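You operate a simulated robot arm through the tools that you are given. There is no shell and no other tool. Be economical: measure what you need, move in short steps, check, and stop when the job is done.

Carry out the task below with a simulated robot arm. There is one attempt and no reset: what you move stays moved.

Task
Put the dark box on battery, with OUT 1 and OUT 3 on.
Fine: OUT 1 and OUT 2 off before the knob turns; OUT 2 stays off.
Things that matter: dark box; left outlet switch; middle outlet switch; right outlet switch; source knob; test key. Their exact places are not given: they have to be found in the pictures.

The check looks at the end state, three seconds after you hand in, the way a careful person would. Anything else that was tipped, shoved, dropped, spilled or broken makes it a failure.

Robot
A 7-joint arm with a two-finger parallel gripper on a trunk, on a base that drives. Base frame: it is fixed to the floor where the robot stands at the start and does not move with it; the origin is under the middle of the robot, x ahead of it, y to its left, z up. Readings come in m, degrees, newtons and seconds.
Its first joint turns from -166.0 to 166.0 degrees. Places, roughly: dark box [1.1, -0.5, 0.6]; left outlet switch [1.1, -0.3, 0.5]; middle outlet switch [1, -0.3, 0.5]; right outlet switch [0.9, -0.4, 0.5]; source knob [1, -0.4, 0.7]; test key [1.1, -0.3, 0.6]. Payload 3.43 kg.
The TCP is the grasp point between the finger pads, 0.03 m short of the fingertips. In the tool frame z runs along the fingers and y along their closing line. Largest opening 0.094 m; finger width 0.028, thickness 0.01; the body of the gripper, 0.05 by 0.096 m, starts 0.055 m behind the TCP.
Orientation is told as [roll, pitch, yaw] about the base's x, y, z axes, in that order, counted from this pose: with the fingers straight down and closing along the base's y, the tool's x points along the base's -x, its y along +y and its z along -z.

Tools
- The arm moves only by the tool jog_arm. Its argument "steps" is a list of rows, each an object of numbers (a shift or turn left out is 0, a gripper value left out holds the last): "dx", "dy", "dz": the shift along the tool's x, y, z in units of 50 mm (1.0 is 50 mm); "wx", "wy", "wz": the turn, a rotation vector about the tool's x, y, z in units of 4 degrees (1.0 is 4 degrees); "fingers": the finger opening in m, from 0 to 0.094. In form: [{"dx": .., "dy": .., "dz": .., "wx": .., "wy": .., "wz": .., "fingers": ..}, ...]. A call has 1 to 12 rows; each row shifts and turns the commanded pose from where the row before left it, along the tool's axes as they then stand. A call with a number of a shift or a turn outside -1 to 1 is refused whole. A row lasts 0.2 s, in which the tool goes at most 0.05 m and 8.6 degrees; a call with a longer step from one row to the next is refused whole, and so is a gripper value outside its range. A pose out of reach is approached as far as the arm can. The call stops where the force on the tool passes 90 N (or 10 N more than at its start, if that is more) or the arm is blocked; 0.2 s more then pass. Each finger travels about 0.045 m/s and halts on what it meets, pressing with about 41 N; the grip force reading is that of the motor and also rises with nothing between the fingers. The clock runs only during rows and for 0.2 s after the last one: add rows that do not move to give the fingers time. It gives the time, the measured TCP pose, the force on the tool (base axes), the opening and the grip force at its end, in the units of the frame above (readings bear some noise), with the torque about the TCP (base axes, N m) and any sound that the robot's microphone picked up, and new pictures: "views" is both (left out), scene, wrist or none.
- Cameras (640 x 400 px; columns grow to the right, rows downward): "scene" is now at [0.0172, 0.1922, 1.3968]; the picture's right is [-0.49, -0.87, 0.00], its down [-0.51, 0.29, -0.81] and it looks along [0.70, -0.40, -0.59] (base axes); focal length 283 px, centre (320, 200). "wrist" rides on the gripper at [0.076, 0.014, -0.103] in the tool frame; the picture's right is [-0.18, 0.98, 0.00], its down [-0.75, -0.14, -0.64] and it looks along [-0.63, -0.12, 0.77] (tool axes); focal length 243 px, centre (320, 200).
- drive_base(legs): drives the robot by 1 to 6 legs, each [ahead, turn to the left] in m and degrees, along the robot's own axes; the way and the turn of a leg run together, so that a leg with both is an arc; at most 1.5 m and 180 degrees a leg. The arm and the cameras ride along, it lands a little off, and it stops where it bumps. It gives what a move gives, and a new picture of the scene camera.
- aim_head(pan, tilt): turns the head with the scene camera to pan (to the left, within 120 degrees either way) and tilt (down, from -29 to 69), counted from straight ahead of the robot. It gives what a move gives, and a new picture of the scene camera.
- measure_at(camera, pixels): there is no depth. For up to 12 entries [column, row, z] of the newest picture of that camera ("zoom" is the newest enlarged one), the place [x, y] in the base frame at which the ray of that pixel passes the height z, good to about 0.003 m, but the place of the scene camera against the robot may be out by one fixed shift of up to 0.012 m in any direction. It takes no simulated time.
- enlarge(camera, box): a new picture of the part [left, top, right, bottom] of that camera's present view, enlarged. It takes no simulated time.
- job_done(): hands the job in; it is judged then, once.

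Keep the steps short. Do not move on a guess: measure, check each grasp and each placing, and mend mistakes. In all there are 80 turns and 260 pictures (those below and enlarged ones count). Leave the gripper open and the arm clear of the work at the hand-in unless told otherwise, and finish with a single line.

The tools are called as name(argument=value, ...) on one line, values as JSON. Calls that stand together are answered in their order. jog_arm: Moves the arm, as the interface text tells. Its arguments: {"type":"object","properties":{"steps":{"type":"array","items":{"type":"object","properties":{"dx":{"type":"number"},"dy":{"type":"number"},"dz":{"type":"number"},"wx":{"type":"number"},"wy":{"type":"number"},"wz":{"type":"number"},"fingers":{"type":"number"}}}},"views":{"type":"string","enum":["both","scene","wrist","none"]}},"required":["steps"]} The other tools are called the same way: drive_base (legs) drives the base; aim_head (pan, tilt) turns the head that bears the scene camera; measure_at (camera, pixels) gives the place at which the rays of pixels pass given heights; enlarge (camera, box) takes an enlarged picture of a part of a camera's view; job_done () hands the job in.

At the start:

```text
t: 0.0
tool_pos: [0.5913, -0.0782, 0.8139]
tcp_rot: [0.0, 0.0, 0.1]
force: [0.3, 0.2, 0.7]
ft_torque: [0.02, -0.03, -0.05]
opening: 0.0939
finger_force: 0.2
robot x, y, heading: [-0.0004, -0.0011, -0.1]
head pan, tilt: [-29.6, 36.2]
```

scene: 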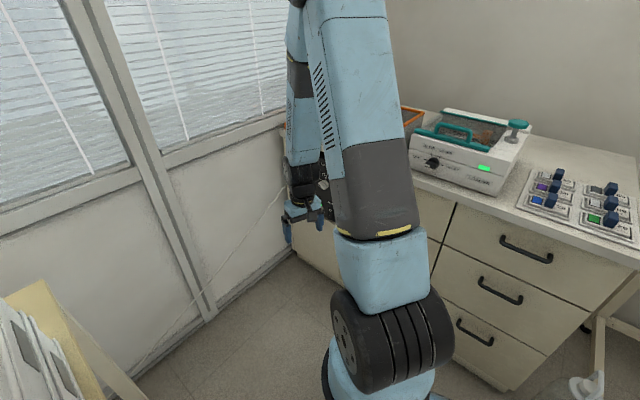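
wrist: 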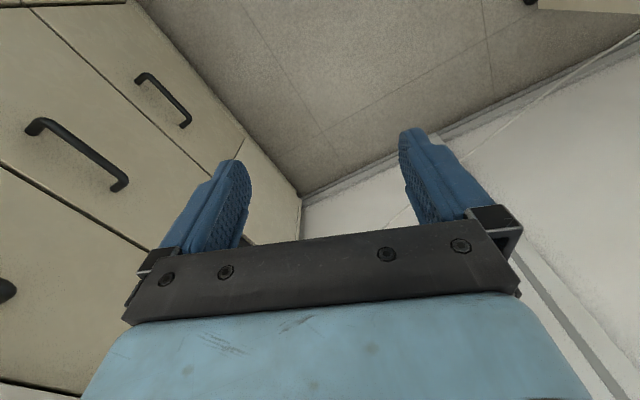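

The arm hides part of the bench. I'll turn the head toward the rough place of the dark box, and enlarge it.

aim_head(pan=-45, tilt=36)

enlarge(camera="scene", box=[120, 60, 440, 260])

```text
t: 0.8
tool_pos: [0.5925, -0.0778, 0.8143]
tcp_rot: [0.1, 0.0, 0.0]
force: [1.4, 1.0, 0.1]
ft_torque: [0.01, 0.0, 0.0]
opening: 0.0939
finger_force: 0.1
robot x, y, heading: [0.0011, 0.0003, -0.1]
head pan, tilt: [-45.0, 36.0]
```

scene: 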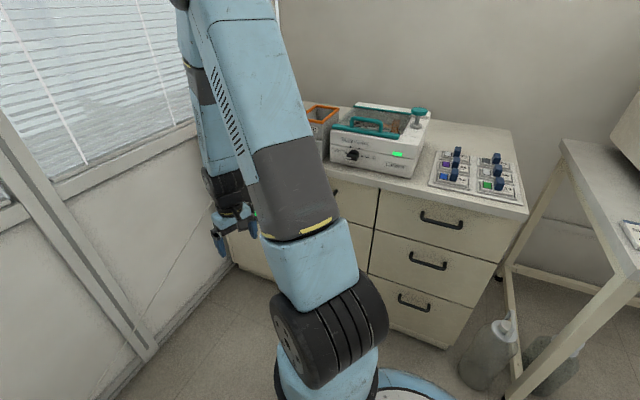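

```text
2.00 times, centred on (280, 160) of scene
```

zoom: 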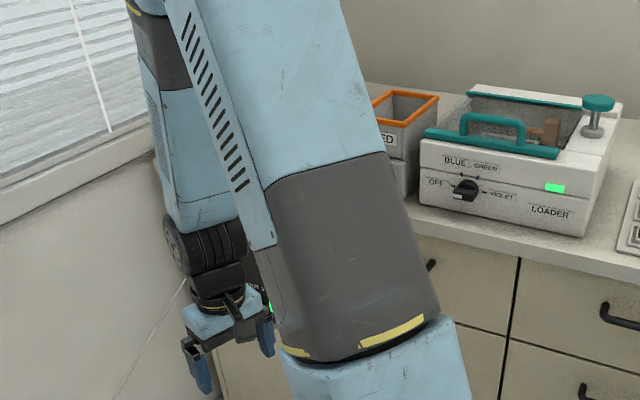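

The dark box is hidden behind the arm (a green lamp peeks out at zoom (268,305)). I'll swing the tool left, clear of the view.

jog_arm(steps=[{"dy": 1}, {"dy": 1}, {"dy": 1}, {"dy": 1}, {"dy": 1}, {"dy": 1}, {"dy": 1}, {"dy": 1}], views="scene")

```text
t: 2.6
tool_pos: [0.5903, 0.3237, 0.8139]
tcp_rot: [0.0, 0.1, -0.1]
force: [-0.7, -0.8, 0.8]
ft_torque: [0.03, 0.01, 0.01]
opening: 0.094
finger_force: 0.0
robot x, y, heading: [0.0026, 0.0071, -0.1]
head pan, tilt: [-45.0, 36.0]
```

scene: 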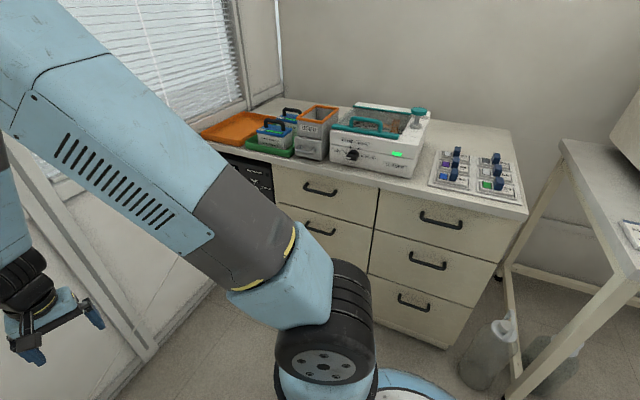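

Now a dark panel shows under the bench, around (250,180). I'll turn the head left a bit and look closer.

aim_head(pan=-36, tilt=36)

enlarge(camera="scene", box=[250, 120, 410, 220])

```text
t: 3.3
tool_pos: [0.5909, 0.3237, 0.8136]
tcp_rot: [0.0, 0.0, 0.0]
force: [0.6, -0.5, 0.0]
ft_torque: [0.01, 0.03, -0.03]
opening: 0.0941
finger_force: 0.1
robot x, y, heading: [0.0007, -0.0004, 0.1]
head pan, tilt: [-36.0, 36.0]
```

scene: 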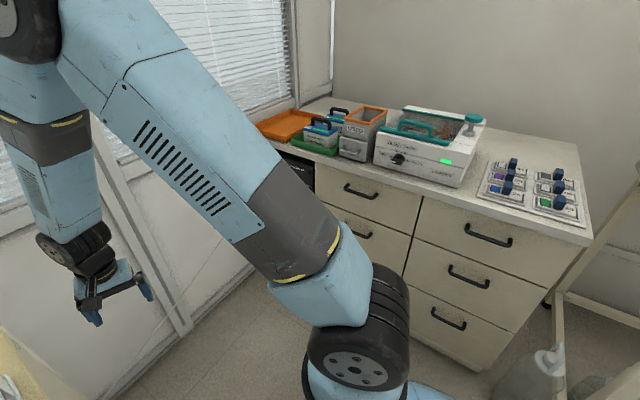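

```text
4.00 times, centred on (330, 170) of scene
```

zoom: 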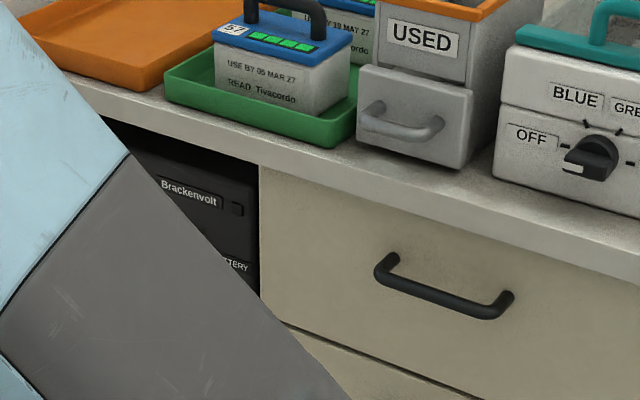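

The dark box "Brackenvolt" sits under the bench top, facing us. I measure the bench front edge for its direction, and move the arm further left/back to see the front.

measure_at(camera="scene", pixels=[[317, 160, 0.8], [410, 190, 0.8], [580, 245, 0.8], [317, 160, 0.75], [410, 190, 0.75], [580, 245, 0.75]])

jog_arm(steps=[{"dy": 1, "dx": 0.3}, {"dy": 1, "dx": 0.3}, {"dy": 1, "dx": 0.3}, {"dy": 1, "dx": 0.3}, {"dy": 0.8, "dx": 0.8}, {"dx": 1}, {"dx": 1}], views="scene")

```text
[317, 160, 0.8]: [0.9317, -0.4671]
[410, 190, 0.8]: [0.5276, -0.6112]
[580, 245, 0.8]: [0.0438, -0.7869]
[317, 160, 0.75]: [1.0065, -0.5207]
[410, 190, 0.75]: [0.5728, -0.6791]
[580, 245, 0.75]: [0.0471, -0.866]
```

```text
refused: row 1 steps farther than a row can; nothing moved
```

The bench edge runs along about (0.94, 0.34), so the box face looks along (-0.34, 0.94). Now a shorter set of steps, and floor measurements of the window wall.

measure_at(camera="scene", pixels=[[180, 338, 0.0], [230, 295, 0.0], [258, 277, 0.0], [120, 390, 0.0], [410, 362, 0.0], [480, 370, 0.0]])

jog_arm(steps=[{"dy": 0.9, "dx": 0.3}, {"dy": 0.9, "dx": 0.3}, {"dy": 0.9, "dx": 0.3}, {"dy": 0.9, "dx": 0.3}, {"dy": 0.6, "dx": 0.7}, {"dx": 1}, {"dx": 1}], views="scene")

```text
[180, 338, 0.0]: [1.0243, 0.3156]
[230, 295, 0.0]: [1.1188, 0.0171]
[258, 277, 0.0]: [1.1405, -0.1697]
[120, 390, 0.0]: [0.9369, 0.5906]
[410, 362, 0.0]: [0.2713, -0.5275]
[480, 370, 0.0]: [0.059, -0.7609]
```

```text
t: 4.0
tool_pos: [0.5584, 0.4246, 0.8147]
tcp_rot: [-0.9, 0.0, -0.8]
force: [2.4, -30.1, 6.9]
ft_torque: [2.33, 0.21, 0.35]
opening: 0.0773
finger_force: 0.0
robot x, y, heading: [0.0009, -0.0035, -0.1]
head pan, tilt: [-36.0, 36.0]
stopped in row 3: the force on the tool passed its limit at 121 N (the readings are from after the stop); the commanded pose is now the measured one
```

scene: 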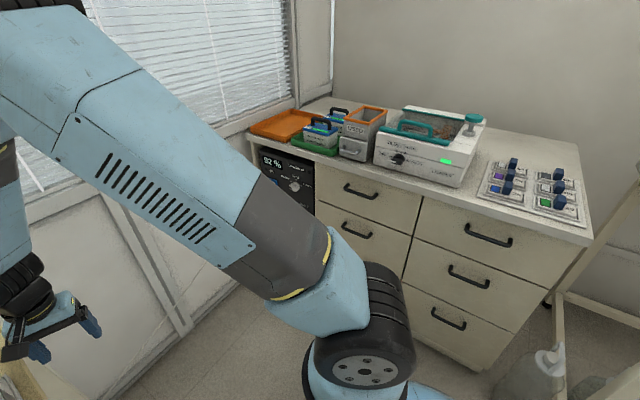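

I touched something on the left (force −30 N in y). I back off and look left to see what.

jog_arm(steps=[{"dy": -0.5}, {"dy": -0.9}, {"dy": -0.9}], views="none")

aim_head(pan=25, tilt=36)

```text
t: 4.8
tool_pos: [0.557, 0.3137, 0.8149]
tcp_rot: [-0.7, 0.0, -0.5]
force: [-0.4, -0.2, -0.1]
ft_torque: [-0.02, -0.01, -0.03]
opening: 0.094
finger_force: 0.0
robot x, y, heading: [0.0027, -0.0042, 0.0]
head pan, tilt: [-36.0, 36.0]
```

```text
t: 6.2
tool_pos: [0.5573, 0.3146, 0.815]
tcp_rot: [-0.6, 0.1, -0.8]
force: [-0.6, 0.5, -0.1]
ft_torque: [0.01, 0.01, 0.01]
opening: 0.0941
finger_force: 0.1
robot x, y, heading: [-0.0023, 0.0007, 0.0]
head pan, tilt: [25.0, 36.0]
```

scene: 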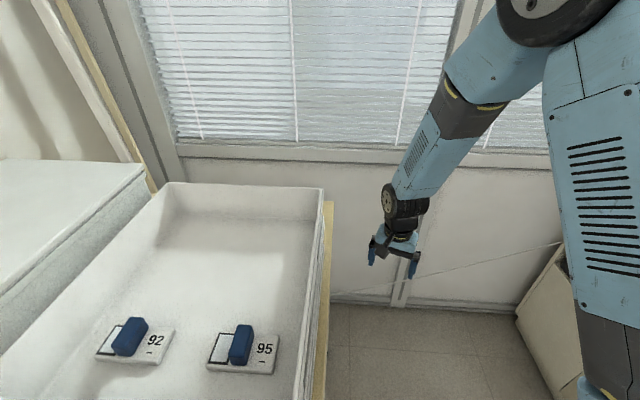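

The tool had hit the side of a white tub on a cart, which looks undisturbed (its contents in place). Keep clear. Next, drive 0.22 m ahead to get the box in easier reach and look at it again.

measure_at(camera="scene", pixels=[[325, 200, 0.8], [310, 380, 0.8], [325, 200, 0.9]])

drive_base(legs=[[0.22, 0]])

aim_head(pan=-40, tilt=42)

```text
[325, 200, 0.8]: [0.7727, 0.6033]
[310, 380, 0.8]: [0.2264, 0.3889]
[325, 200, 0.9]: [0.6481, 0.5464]
```

```text
t: 7.8
tool_pos: [0.7737, 0.3162, 0.8143]
tcp_rot: [-0.8, 0.1, -0.3]
force: [-1.0, -0.4, 0.1]
ft_torque: [0.02, 0.02, -0.02]
opening: 0.094
finger_force: 0.0
robot x, y, heading: [0.2168, -0.0016, 0.6]
head pan, tilt: [25.0, 36.0]
```

scene: 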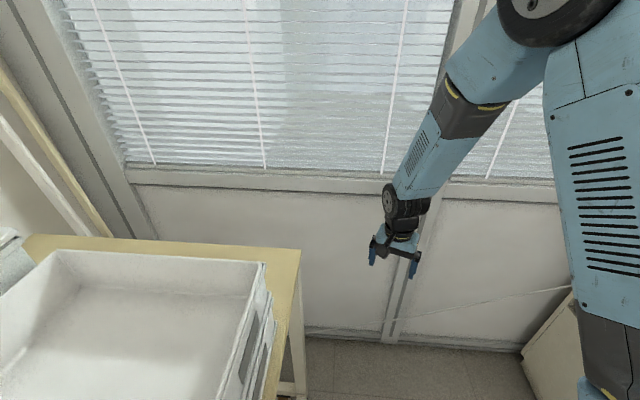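

```text
t: 9.2
tool_pos: [0.7741, 0.316, 0.8141]
tcp_rot: [-0.8, 0.0, -0.5]
force: [0.2, 0.8, -0.8]
ft_torque: [-0.01, -0.01, 0.02]
opening: 0.0939
finger_force: 0.1
robot x, y, heading: [0.2162, 0.0013, 0.5]
head pan, tilt: [-40.0, 42.0]
```

scene: 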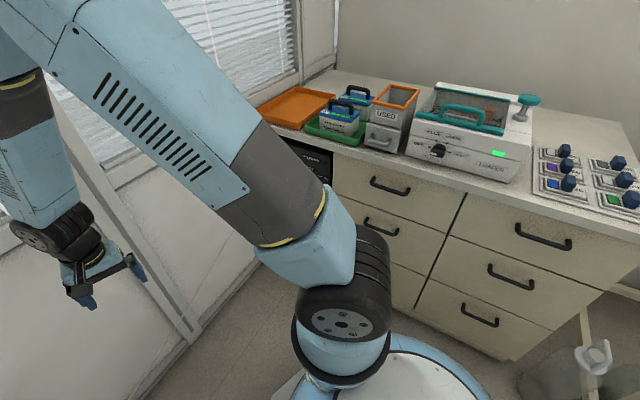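

The wrist camera will see the front better. First bring the tool to y≈0.05, away from the cart, then begin turning it horizontal toward (0.34,-0.94) with the camera on top.

jog_arm(steps=[{"dy": -0.9}, {"dy": -0.9}, {"dy": -0.9}, {"dy": -0.9}, {"dy": -0.9}, {"wx": 1, "wy": 0.7, "wz": -1}, {"wx": 1, "wy": 0.7, "wz": -1}, {"wx": 1, "wy": 0.7, "wz": -1}, {"wx": 1, "wy": 0.7, "wz": -1}, {"wx": 1, "wy": 0.7, "wz": -1}, {"wx": 1, "wy": 0.7, "wz": -1}], views="none")

jog_arm(steps=[{"wx": 1, "wy": 0.7, "wz": -1}, {"wx": 1, "wy": 0.7, "wz": -1}, {"wx": 1, "wy": 0.7, "wz": -1}, {"wx": 1, "wy": 0.7, "wz": -1}, {"wx": 1, "wy": 0.7, "wz": -1}, {"wx": 1, "wy": 0.7, "wz": -1}, {"wx": 1, "wy": 0.7, "wz": -1}, {"wx": 1, "wy": 0.7, "wz": -1}], views="both")

```text
t: 11.6
tool_pos: [0.7733, 0.0914, 0.8183]
tcp_rot: [-21.6, 21.2, 20.0]
force: [0.3, -1.1, -0.1]
ft_torque: [0.0, 0.02, -0.01]
opening: 0.0939
finger_force: 0.1
robot x, y, heading: [0.217, -0.0019, 0.5]
head pan, tilt: [-40.0, 42.0]
```

```text
t: 13.4
tool_pos: [0.7735, 0.0918, 0.819]
tcp_rot: [-41.8, 57.0, 39.5]
force: [0.0, -0.1, -0.1]
ft_torque: [0.0, -0.01, 0.01]
opening: 0.0936
finger_force: 0.0
robot x, y, heading: [0.223, -0.0043, 0.4]
head pan, tilt: [-40.0, 42.0]
```

scene: 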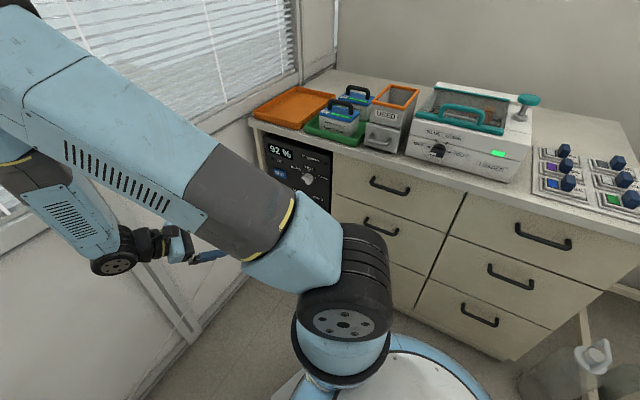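
wrist: 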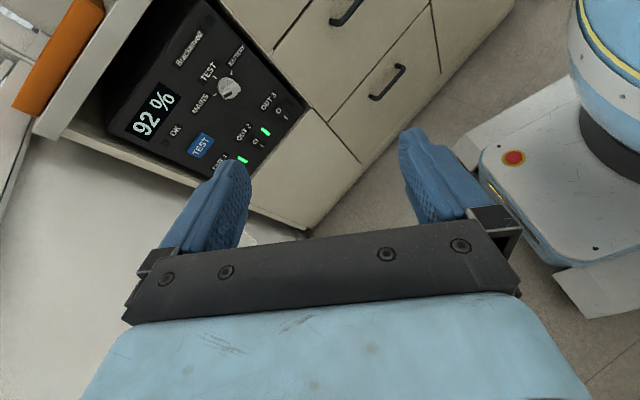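

The panel shows now in both cameras. Enlarging.

enlarge(camera="wrist", box=[96, 10, 320, 150])

enlarge(camera="scene", box=[250, 125, 346, 185])

```text
2.86 times, centred on (208, 80) of wrist
```

zoom: 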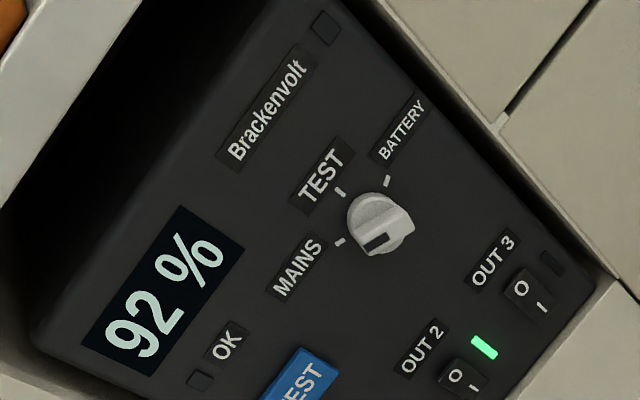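

```text
6.67 times, centred on (298, 155) of scene
```

zoom: 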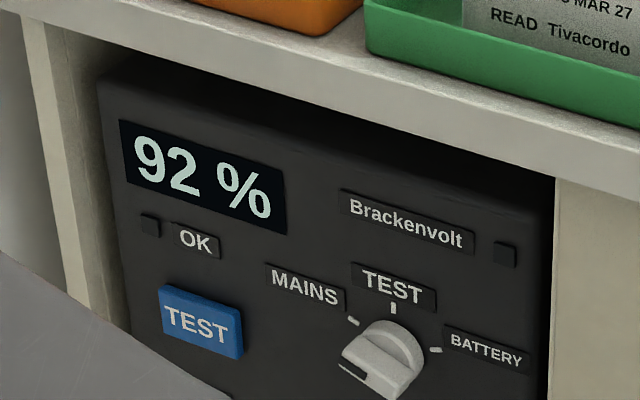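

Mains is likely the current position. Finishing the turn (7 more rows) to look squarely at the panel.

jog_arm(steps=[{"wx": 1, "wy": 0.7, "wz": -1}, {"wx": 1, "wy": 0.7, "wz": -1}, {"wx": 1, "wy": 0.7, "wz": -1}, {"wx": 1, "wy": 0.7, "wz": -1}, {"wx": 1, "wy": 0.7, "wz": -1}, {"wx": 1, "wy": 0.7, "wz": -1}, {"wx": 1, "wy": 0.7, "wz": -1}], views="wrist")

```text
t: 15.0
tool_pos: [0.7721, 0.0917, 0.8178]
tcp_rot: [150.4, 89.0, -99.8]
force: [0.5, 0.4, -0.8]
ft_torque: [0.0, 0.01, 0.02]
opening: 0.0943
finger_force: 0.1
robot x, y, heading: [0.2217, -0.0031, 0.3]
head pan, tilt: [-40.0, 42.0]
```

wrist: 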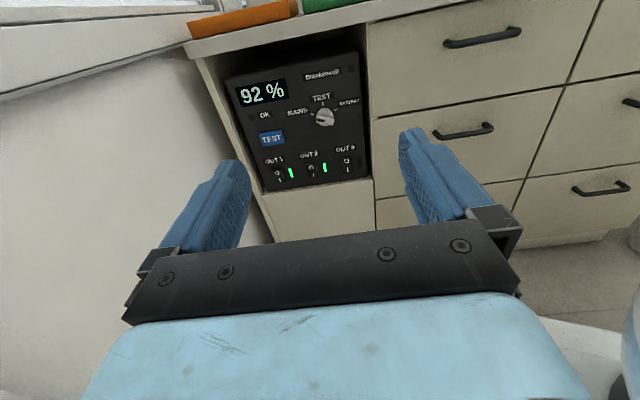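

The tool now faces the panel squarely (x up, y to the panel's right, z into it). Zooming in, and taking rays for a first position estimate.

enlarge(camera="wrist", box=[220, 50, 380, 200])

measure_at(camera="wrist", pixels=[[324, 117, 0.7], [324, 117, 0.65], [324, 117, 0.6], [277, 175, 0.55], [277, 175, 0.5], [346, 162, 0.55], [346, 162, 0.5], [367, 170, 0.55], [263, 188, 0.55]])

```text
2.67 times, centred on (300, 125) of wrist
```

zoom: 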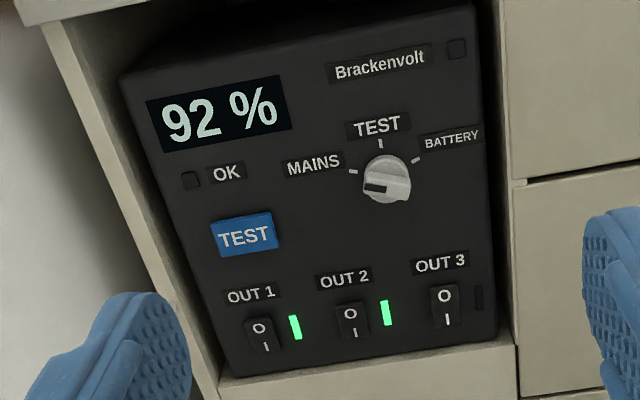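

```text
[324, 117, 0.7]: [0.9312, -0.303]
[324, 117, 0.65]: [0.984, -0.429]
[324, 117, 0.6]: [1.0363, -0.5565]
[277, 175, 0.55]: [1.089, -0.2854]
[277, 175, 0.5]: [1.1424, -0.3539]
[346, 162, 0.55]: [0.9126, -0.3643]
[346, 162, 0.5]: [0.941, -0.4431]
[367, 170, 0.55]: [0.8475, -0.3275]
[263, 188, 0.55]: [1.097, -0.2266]
```

Reading: knob at MAINS, OUT 1 and OUT 2 lit (on), OUT 3 off. Plan: OUT 1 off, OUT 2 off, knob to BATTERY, then OUT 1 and OUT 3 on. I move closer to t≈0.45 (about 0.2 m from the face), and close the fingers.

jog_arm(steps=[{"dz": 0.8, "dy": -0.24, "dx": -0.4, "fingers": 0.0}, {"dz": 0.8, "dy": -0.24, "dx": -0.4}, {"dz": 0.8, "dy": -0.24, "dx": -0.4}, {"dz": 0.8, "dy": -0.24, "dx": -0.4}, {"dz": 0.8, "dy": -0.24, "dx": -0.4}, {"dz": 0.8, "dy": -0.24, "dx": -0.4}], views="wrist")

enlarge(camera="wrist", box=[160, 0, 480, 200])

```text
t: 16.4
tool_pos: [0.9215, -0.1114, 0.7006]
tcp_rot: [149.5, 89.1, -100.5]
force: [-0.6, 0.2, 0.7]
ft_torque: [-0.01, 0.01, -0.01]
opening: 0.0
finger_force: 26.4
robot x, y, heading: [0.2198, -0.0008, 0.2]
head pan, tilt: [-40.0, 42.0]
```

wrist: 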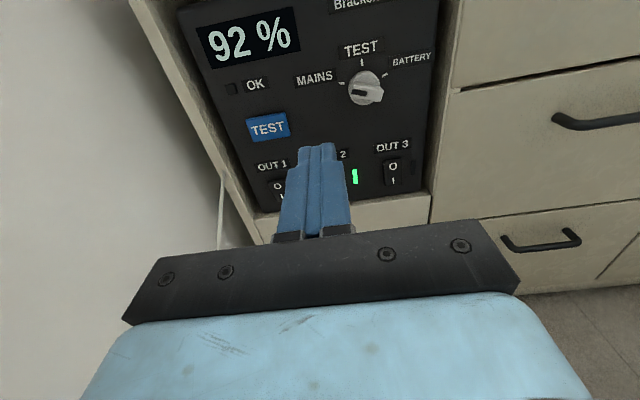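

```text
2.00 times, centred on (320, 100) of wrist
```

zoom: 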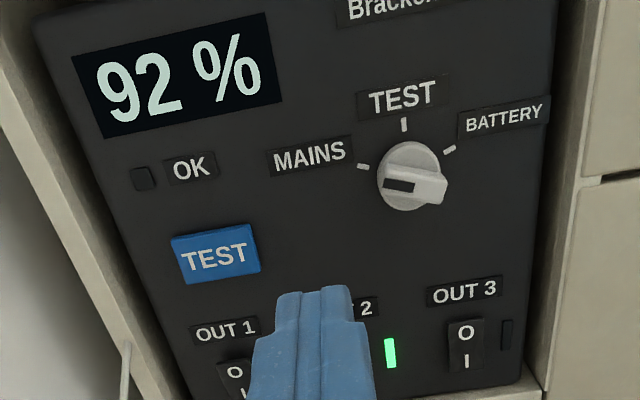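

Second set of rays from here.

measure_at(camera="wrist", pixels=[[363, 87, 0.72], [363, 87, 0.66], [392, 172, 0.58], [392, 172, 0.52], [278, 187, 0.58], [278, 187, 0.52], [268, 127, 0.65], [268, 127, 0.6]])

```text
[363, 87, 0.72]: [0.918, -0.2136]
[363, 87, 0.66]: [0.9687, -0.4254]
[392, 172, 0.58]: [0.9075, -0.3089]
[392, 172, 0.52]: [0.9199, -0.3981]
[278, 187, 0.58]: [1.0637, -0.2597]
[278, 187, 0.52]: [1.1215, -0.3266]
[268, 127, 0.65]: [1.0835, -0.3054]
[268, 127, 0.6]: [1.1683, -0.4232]
```

Estimates (s to panel right, t into panel): face t≈0.66; OUT 1 s≈-0.931, OUT 2 ≈-0.832, OUT 3 ≈-0.733, all z≈0.54; knob s≈-0.774, z≈0.68. There is a thin cord at the left, near (222,190); check that before going there.

enlarge(camera="wrist", box=[120, 100, 312, 240])

aim_head(pan=-20, tilt=42)

```text
2.86 times, centred on (216, 170) of wrist
```

zoom: 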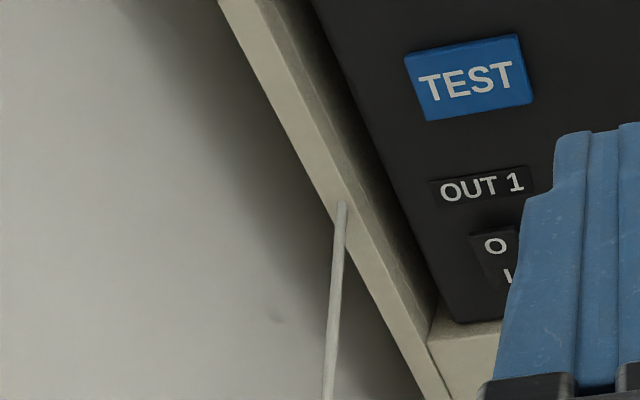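

```text
t: 17.2
tool_pos: [0.9218, -0.1119, 0.7007]
tcp_rot: [150.0, 89.0, -100.3]
force: [-0.6, 1.3, -0.1]
ft_torque: [0.01, 0.02, -0.02]
opening: 0.0001
finger_force: 32.4
robot x, y, heading: [0.2187, 0.0008, 0.5]
head pan, tilt: [-20.0, 42.0]
```

scene: 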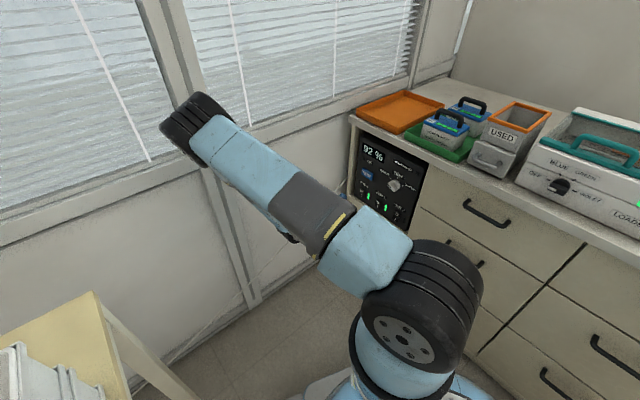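

enlarge(camera="scene", box=[140, 160, 460, 360])

measure_at(camera="wrist", pixels=[[223, 173, 0.55], [223, 173, 0.5], [218, 235, 0.55], [218, 235, 0.5], [218, 235, 0.45]])

measure_at(camera="scene", pixels=[[170, 362, 0.0], [170, 362, 0.2], [240, 305, 0.3], [240, 305, 0.2], [240, 305, 0.1], [345, 185, 0.55], [345, 185, 0.5]])

```text
2.00 times, centred on (300, 260) of scene
```

zoom: 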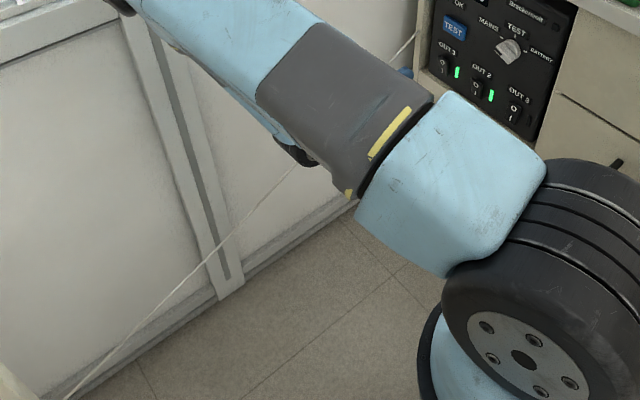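

```text
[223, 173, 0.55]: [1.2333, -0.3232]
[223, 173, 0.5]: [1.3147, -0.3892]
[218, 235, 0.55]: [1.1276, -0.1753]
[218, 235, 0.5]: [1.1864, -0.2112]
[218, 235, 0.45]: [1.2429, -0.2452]
```

```text
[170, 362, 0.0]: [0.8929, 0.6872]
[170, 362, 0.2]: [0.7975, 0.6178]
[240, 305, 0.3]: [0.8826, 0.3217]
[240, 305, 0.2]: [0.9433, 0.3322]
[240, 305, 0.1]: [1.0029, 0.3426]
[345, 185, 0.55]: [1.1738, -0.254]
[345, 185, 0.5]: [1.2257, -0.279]
```

The cord runs along the wall at about s≈-1.02 and falls away toward the cart; the hand at OUT 1 spans to s≈-0.98 and stays above it. I move in front of OUT 1's O half, tip still ~0.12 m out.

jog_arm(steps=[{"dx": -0.7, "dy": -0.5, "dz": 0.4}, {"dx": -0.7, "dy": -0.5, "dz": 0.4}, {"dx": -0.7, "dy": -0.5, "dz": 0.4}, {"dx": -0.7, "dy": -0.5, "dz": 0.4}], views="both")

enlarge(camera="wrist", box=[200, 60, 424, 200])

```text
t: 18.2
tool_pos: [1.0422, -0.1553, 0.5595]
tcp_rot: [150.5, 88.9, -99.6]
force: [0.0, -0.2, 0.1]
ft_torque: [0.01, 0.01, 0.02]
opening: 0.0
finger_force: 32.7
robot x, y, heading: [0.2175, -0.0002, 0.4]
head pan, tilt: [-20.0, 42.0]
```

scene: 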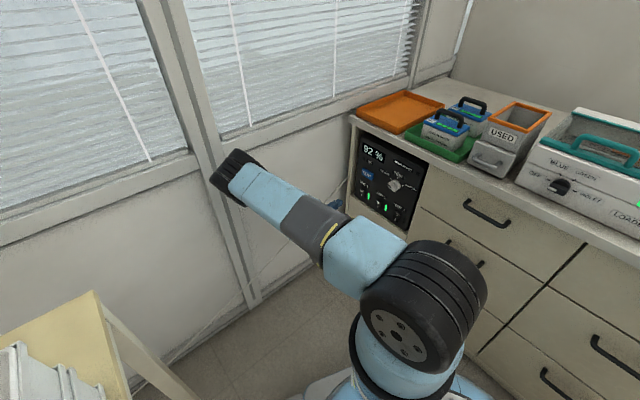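
wrist: 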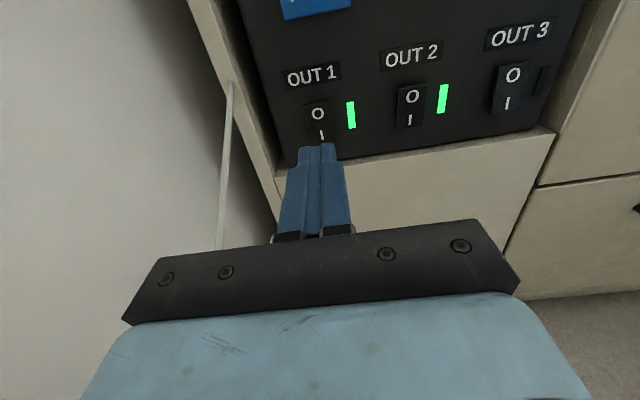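

```text
2.86 times, centred on (312, 130) of wrist
```

zoom: 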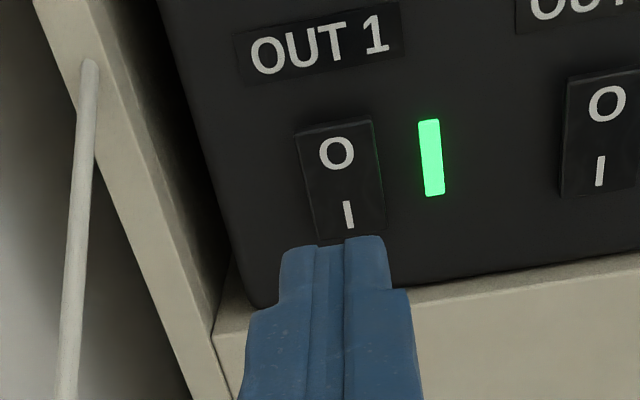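

Measure the O and I marks of OUT 1 from here (wrist (318,113.5) and (321.5,135)), plus OUT 2's and OUT 3's.

measure_at(camera="wrist", pixels=[[318, 113.5, 0.57], [318, 113.5, 0.54], [321.5, 135, 0.54], [321.5, 135, 0.51], [411, 97, 0.57], [411, 97, 0.54], [410, 118, 0.54], [410, 118, 0.51], [512, 75, 0.57], [512, 75, 0.54], [508, 102, 0.54], [508, 102, 0.51]])

```text
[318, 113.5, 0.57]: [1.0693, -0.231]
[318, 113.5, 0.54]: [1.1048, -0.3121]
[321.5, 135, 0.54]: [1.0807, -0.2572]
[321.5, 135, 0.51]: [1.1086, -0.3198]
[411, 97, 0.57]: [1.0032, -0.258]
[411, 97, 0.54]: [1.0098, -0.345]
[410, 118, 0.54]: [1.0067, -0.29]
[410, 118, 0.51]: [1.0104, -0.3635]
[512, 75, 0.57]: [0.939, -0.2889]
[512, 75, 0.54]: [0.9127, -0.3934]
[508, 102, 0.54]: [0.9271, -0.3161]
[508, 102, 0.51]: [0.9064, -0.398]
```

Rocker centres at z≈0.532 (O ≈0.544, I ≈0.520). Align to s=-0.931, z≈0.552 and advance 0.1 m, leaving about 25 mm.

jog_arm(steps=[{"dx": -0.15, "dy": -0.09, "dz": 0.5}, {"dz": 0.8}, {"dz": 0.7}], views="wrist")

enlarge(camera="wrist", box=[220, 60, 444, 200])

```text
t: 19.0
tool_pos: [1.0808, -0.2466, 0.5553]
tcp_rot: [150.3, 89.1, -99.8]
force: [-0.2, 1.4, -0.1]
ft_torque: [0.0, -0.02, 0.01]
opening: 0.0
finger_force: 32.2
robot x, y, heading: [0.2193, -0.0015, 0.7]
head pan, tilt: [-20.0, 42.0]
```

wrist: 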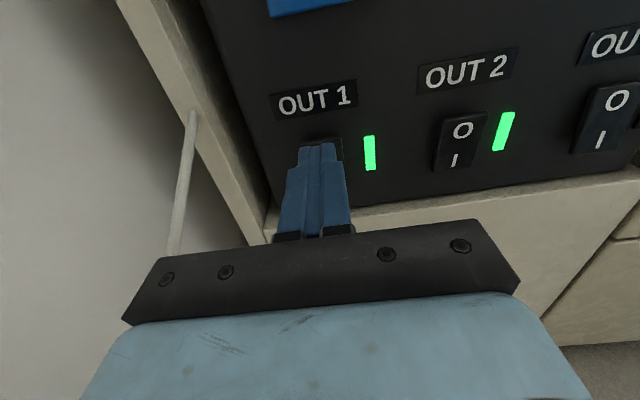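

```text
2.86 times, centred on (332, 130) of wrist
```

zoom: 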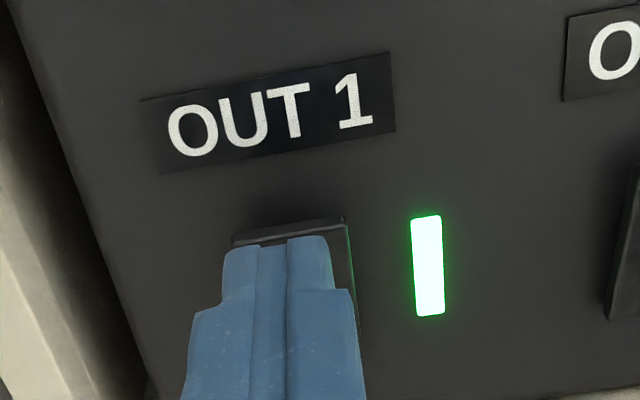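

Well aligned on the upper half. Advance in small steps.

jog_arm(steps=[{"dz": 0.15}, {"dz": 0.1}, {"dz": 0.1}], views="wrist")

```text
t: 19.8
tool_pos: [1.0868, -0.2643, 0.5546]
tcp_rot: [147.7, 89.0, -102.3]
force: [0.0, -0.4, -0.2]
ft_torque: [-0.02, -0.02, -0.01]
opening: 0.0002
finger_force: 32.6
robot x, y, heading: [0.2216, 0.0032, 0.5]
head pan, tilt: [-20.0, 42.0]
```

wrist: 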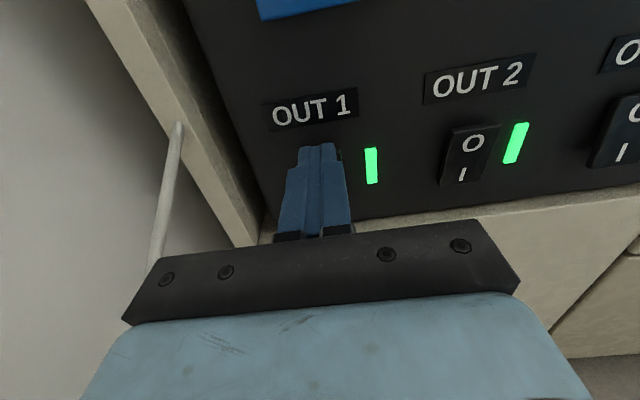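

No contact yet. Continue by 5 mm rows.

jog_arm(steps=[{"dz": 0.1}, {"dz": 0.1}], views="wrist")

```text
t: 20.4
tool_pos: [1.0905, -0.2749, 0.5567]
tcp_rot: [151.1, 89.0, -99.1]
force: [-0.9, 0.9, 0.3]
ft_torque: [-0.01, -0.04, -0.02]
opening: 0.0002
finger_force: 32.8
robot x, y, heading: [0.2153, -0.0012, 0.4]
head pan, tilt: [-20.0, 42.0]
```

wrist: 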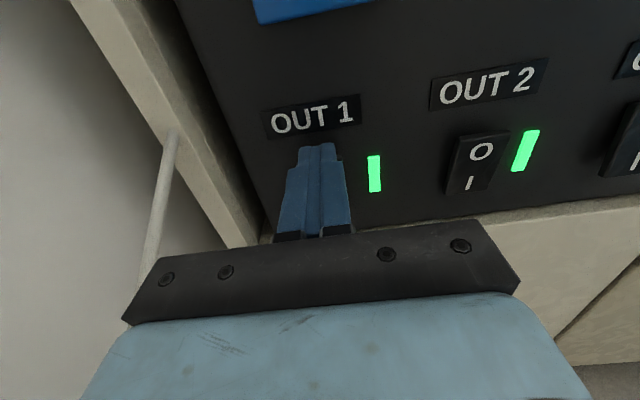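

jog_arm(steps=[{"dz": 0.1, "dx": -0.05}, {"dz": 0.1}], views="wrist")

enlarge(camera="wrist", box=[220, 60, 444, 200])

```text
t: 21.1
tool_pos: [1.0935, -0.2765, 0.552]
tcp_rot: [146.2, 89.1, -103.6]
force: [-9.5, 15.4, 5.4]
ft_torque: [0.04, 0.17, -0.06]
opening: 0.0
finger_force: 32.8
robot x, y, heading: [0.2179, -0.0005, 0.6]
head pan, tilt: [-20.0, 42.0]
stopped in row 2: the force on the tool passed its limit at 97 N (the readings are from after the stop); the commanded pose is now the measured one
```

wrist: 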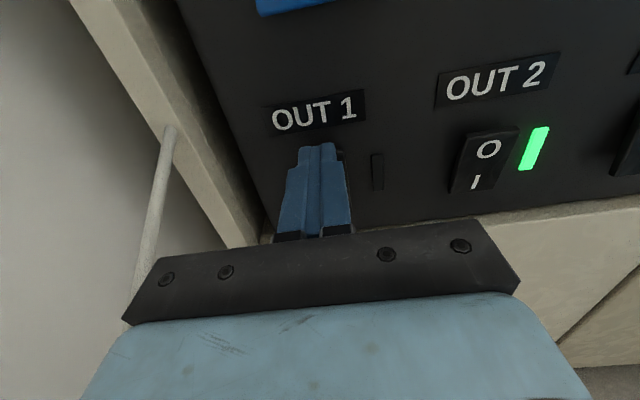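

```text
2.86 times, centred on (332, 130) of wrist
```

zoom: 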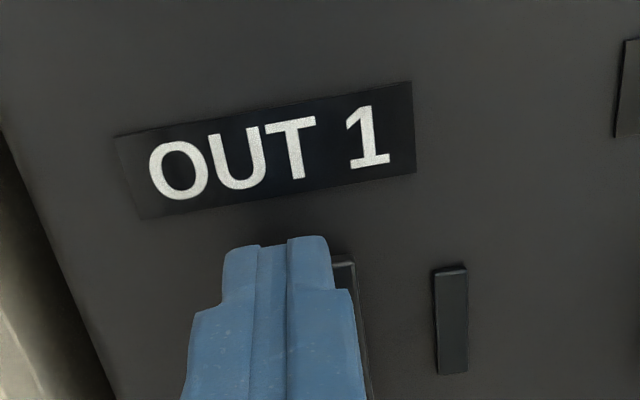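

OUT 1's lamp went dark. Back off 35 mm, shift 0.102 m right to OUT 2, approach to just short of contact (TCP t≈0.62).

jog_arm(steps=[{"dz": -0.7}, {"dy": 0.7}, {"dy": 0.7}, {"dy": 0.64}, {"dz": 0.4}], views="wrist")

enlarge(camera="wrist", box=[220, 60, 444, 200])

```text
t: 22.3
tool_pos: [0.9913, -0.3016, 0.5534]
tcp_rot: [146.9, 89.1, -103.1]
force: [0.6, 0.5, 0.1]
ft_torque: [-0.01, 0.0, 0.0]
opening: 0.0
finger_force: 33.2
robot x, y, heading: [0.2199, -0.002, 0.6]
head pan, tilt: [-20.0, 42.0]
```

wrist: 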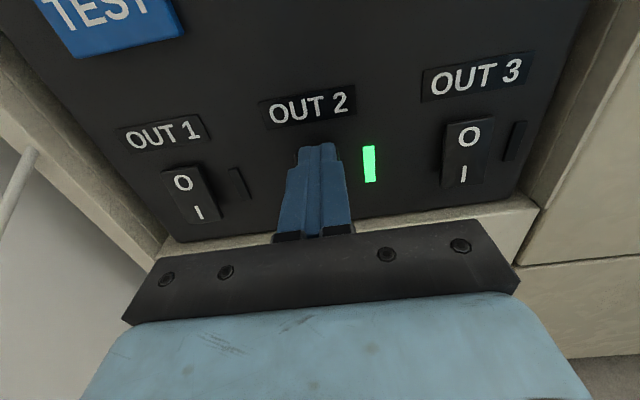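

```text
2.86 times, centred on (332, 130) of wrist
```

zoom: 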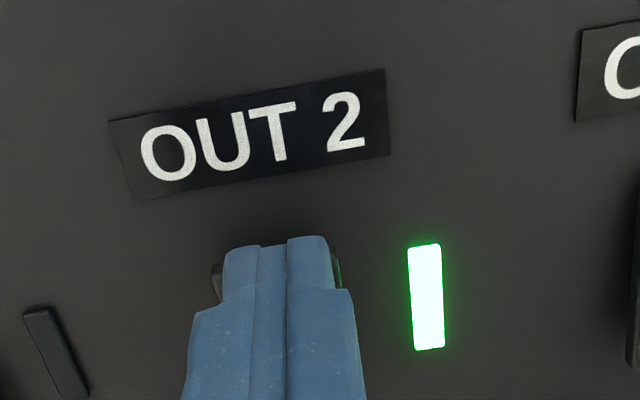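

OUT 1 is off, aligned on OUT 2. Press gently in 3 mm rows.

jog_arm(steps=[{"dz": 0.08}, {"dz": 0.06}, {"dz": 0.06}, {"dz": 0.04}], views="wrist")

```text
t: 23.3
tool_pos: [0.9956, -0.3114, 0.5531]
tcp_rot: [144.5, 89.1, -105.5]
force: [-0.2, 0.4, -0.3]
ft_torque: [-0.03, -0.03, -0.01]
opening: 0.0001
finger_force: 32.8
robot x, y, heading: [0.2199, 0.0015, 0.2]
head pan, tilt: [-20.0, 42.0]
```

wrist: 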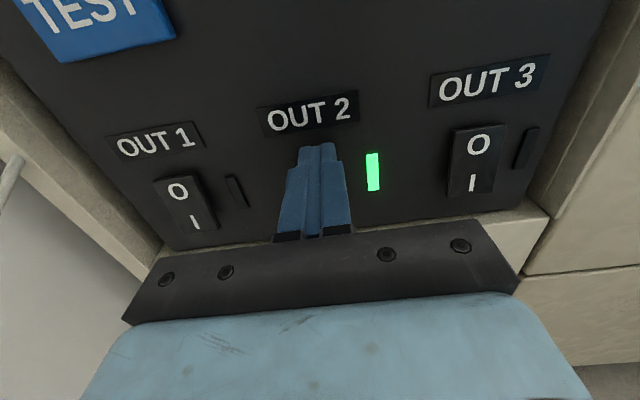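

jog_arm(steps=[{"dz": 0.04}, {"dz": 0.04}, {"dz": 0.04}], views="wrist")

```text
t: 24.1
tool_pos: [0.9953, -0.3134, 0.5542]
tcp_rot: [144.2, 89.2, -105.8]
force: [-36.6, 63.0, 13.6]
ft_torque: [0.34, 0.72, -0.27]
opening: 0.0
finger_force: 32.8
robot x, y, heading: [0.2143, 0.0016, -0.0]
head pan, tilt: [-20.0, 42.0]
```

wrist: 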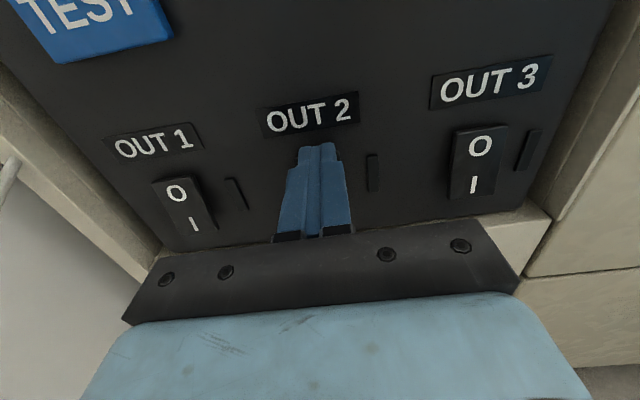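

OUT 2 off too; all three dark. Back off 0.135 m, move in front of the knob (s=-0.774, z≈0.682), open the fingers and begin the roll of -70° to line up with the bar pointing to MAINS.

jog_arm(steps=[{"dz": -0.9}, {"dz": -0.9}, {"dz": -0.9}, {"dx": 0.85, "dy": 0.36}, {"dx": 0.85, "dy": 0.36}, {"dx": 0.85, "dy": 0.36, "fingers": 0.05}, {"fingers": 0.05}, {"fingers": 0.05}], views="wrist")

enlarge(camera="wrist", box=[220, 60, 444, 200])

```text
t: 25.9
tool_pos: [0.9001, -0.2055, 0.6818]
tcp_rot: [146.3, 89.1, -103.7]
force: [-0.1, -0.6, 0.3]
ft_torque: [-0.02, -0.02, -0.01]
opening: 0.05
finger_force: 0.1
robot x, y, heading: [0.2192, 0.0022, 0.4]
head pan, tilt: [-20.0, 42.0]
```

wrist: 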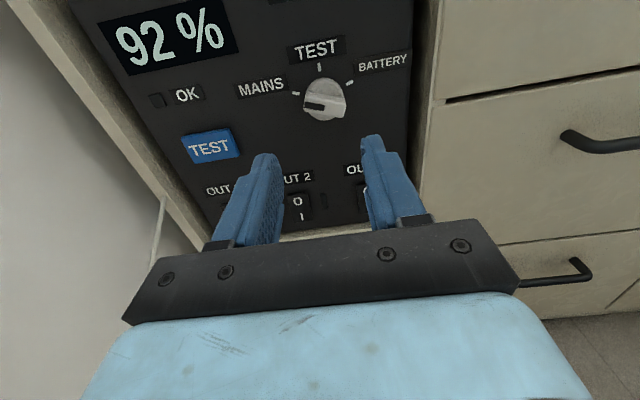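

```text
2.86 times, centred on (332, 130) of wrist
```

zoom: 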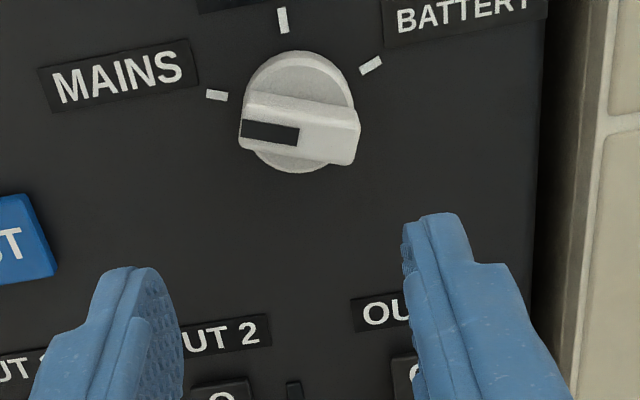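

measure_at(camera="wrist", pixels=[[325.7, 104.8, 0.7], [325.7, 104.8, 0.67], [324.3, 99, 0.7], [324.3, 99, 0.67]])

jog_arm(steps=[{"wz": -1}, {"wz": -1}, {"wz": -1}, {"wz": -1}, {"wz": -1}, {"wz": -1}, {"wz": -1}, {"wz": -1}, {"wz": -1}, {"wz": -1}], views="none")

jog_arm(steps=[{"wz": -1}, {"wz": -1}, {"wz": -1}, {"wz": -1}, {"wz": -1}, {"wz": -1}, {"wz": -0.3}], views="both")

enlarge(camera="wrist", box=[200, 60, 424, 200])

```text
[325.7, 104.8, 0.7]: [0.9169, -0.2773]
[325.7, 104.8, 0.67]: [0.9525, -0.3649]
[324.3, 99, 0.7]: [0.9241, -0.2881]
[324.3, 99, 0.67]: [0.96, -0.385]
```

```text
t: 28.1
tool_pos: [0.9007, -0.2047, 0.68]
tcp_rot: [91.2, 49.5, -159.1]
force: [-0.3, 0.0, -0.5]
ft_torque: [0.0, 0.01, 0.0]
opening: 0.0498
finger_force: 0.0
robot x, y, heading: [0.2198, -0.0019, 0.8]
head pan, tilt: [-20.0, 42.0]
```

```text
t: 29.7
tool_pos: [0.9007, -0.2054, 0.6798]
tcp_rot: [90.8, 24.2, -159.8]
force: [-0.1, -0.7, -0.3]
ft_torque: [0.0, 0.0, 0.02]
opening: 0.0499
finger_force: 0.0
robot x, y, heading: [0.2209, 0.0046, 0.2]
head pan, tilt: [-20.0, 42.0]
```

scene: 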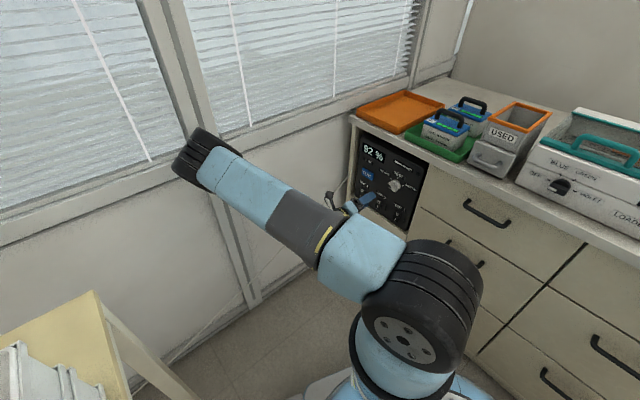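
wrist: 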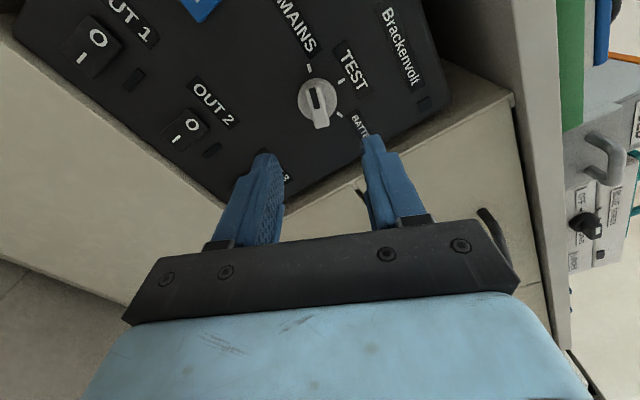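

```text
2.86 times, centred on (312, 130) of wrist
```

zoom: 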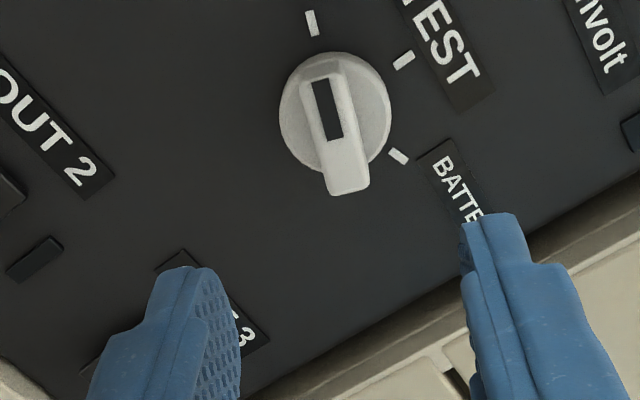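

The view confirms the bar points at MAINS, roughly -70°. I turn 4° more and re-measure the knob's bar and disc from this side.

jog_arm(steps=[{"wz": -1}], views="wrist")

enlarge(camera="wrist", box=[200, 60, 424, 200])

```text
t: 30.1
tool_pos: [0.9002, -0.206, 0.6796]
tcp_rot: [90.8, 20.1, -159.7]
force: [0.4, 0.7, -0.6]
ft_torque: [-0.03, -0.01, 0.01]
opening: 0.0499
finger_force: 0.1
robot x, y, heading: [0.2151, -0.0003, 0.4]
head pan, tilt: [-20.0, 42.0]
```

wrist: 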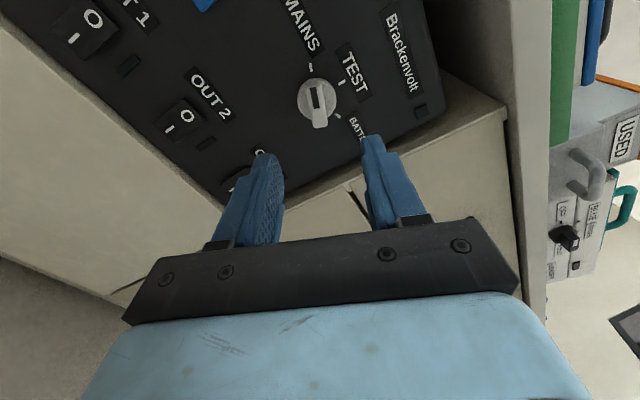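

```text
2.86 times, centred on (312, 130) of wrist
```

zoom: 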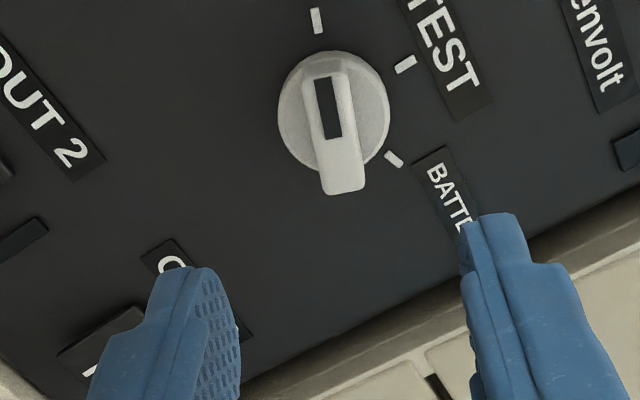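

Laterally aligned (bar at zoom x≈335, tool axis ≈340). Advance 0.1 m with a 5 mm shift along −x, then look.

jog_arm(steps=[{"dx": -0.1, "dz": 0.6}, {"dz": 0.7}, {"dz": 0.6}], views="wrist")

enlarge(camera="wrist", box=[208, 90, 432, 230])

```text
t: 30.9
tool_pos: [0.9298, -0.295, 0.6802]
tcp_rot: [90.9, 20.3, -159.7]
force: [-1.1, 0.2, -0.4]
ft_torque: [-0.02, -0.01, 0.04]
opening: 0.05
finger_force: 0.0
robot x, y, heading: [0.2168, 0.0008, 0.4]
head pan, tilt: [-20.0, 42.0]
```

wrist: 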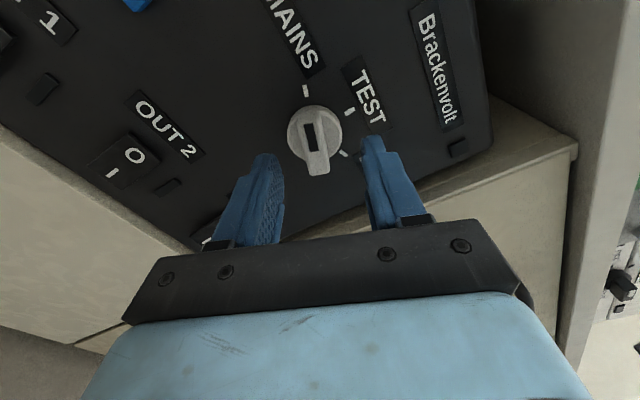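

```text
2.86 times, centred on (320, 160) of wrist
```

zoom: 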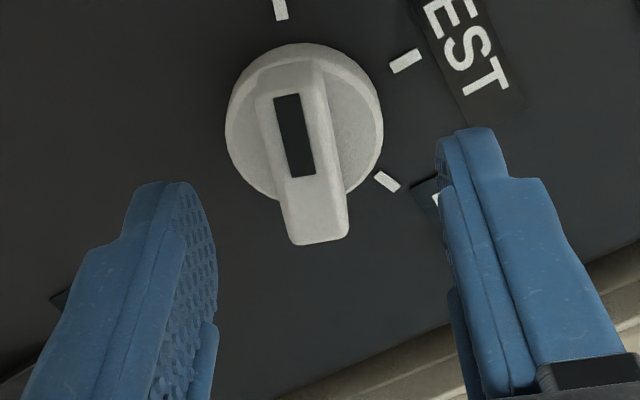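

Bar is about 3 mm left of the finger mid-line. Correct and advance 22 mm in small steps.

jog_arm(steps=[{"dy": -0.06, "dz": 0.12}, {"dz": 0.12}, {"dz": 0.1}, {"dz": 0.1}], views="wrist")

enlarge(camera="wrist", box=[208, 90, 432, 230])

```text
t: 31.9
tool_pos: [0.9387, -0.3169, 0.6757]
tcp_rot: [90.7, 20.2, -159.7]
force: [-0.9, 0.5, 0.0]
ft_torque: [0.02, 0.02, -0.02]
opening: 0.0501
finger_force: 0.1
robot x, y, heading: [0.2203, 0.0012, 0.6]
head pan, tilt: [-20.0, 42.0]
```

wrist: 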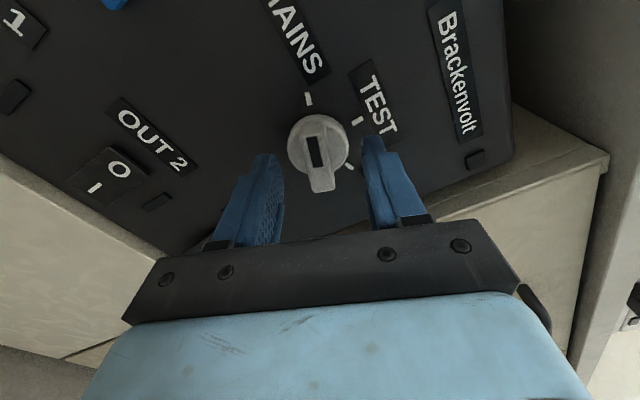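

```text
2.86 times, centred on (320, 160) of wrist
```

zoom: 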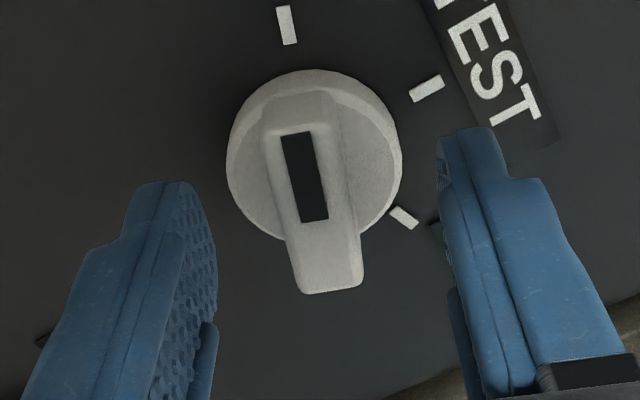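

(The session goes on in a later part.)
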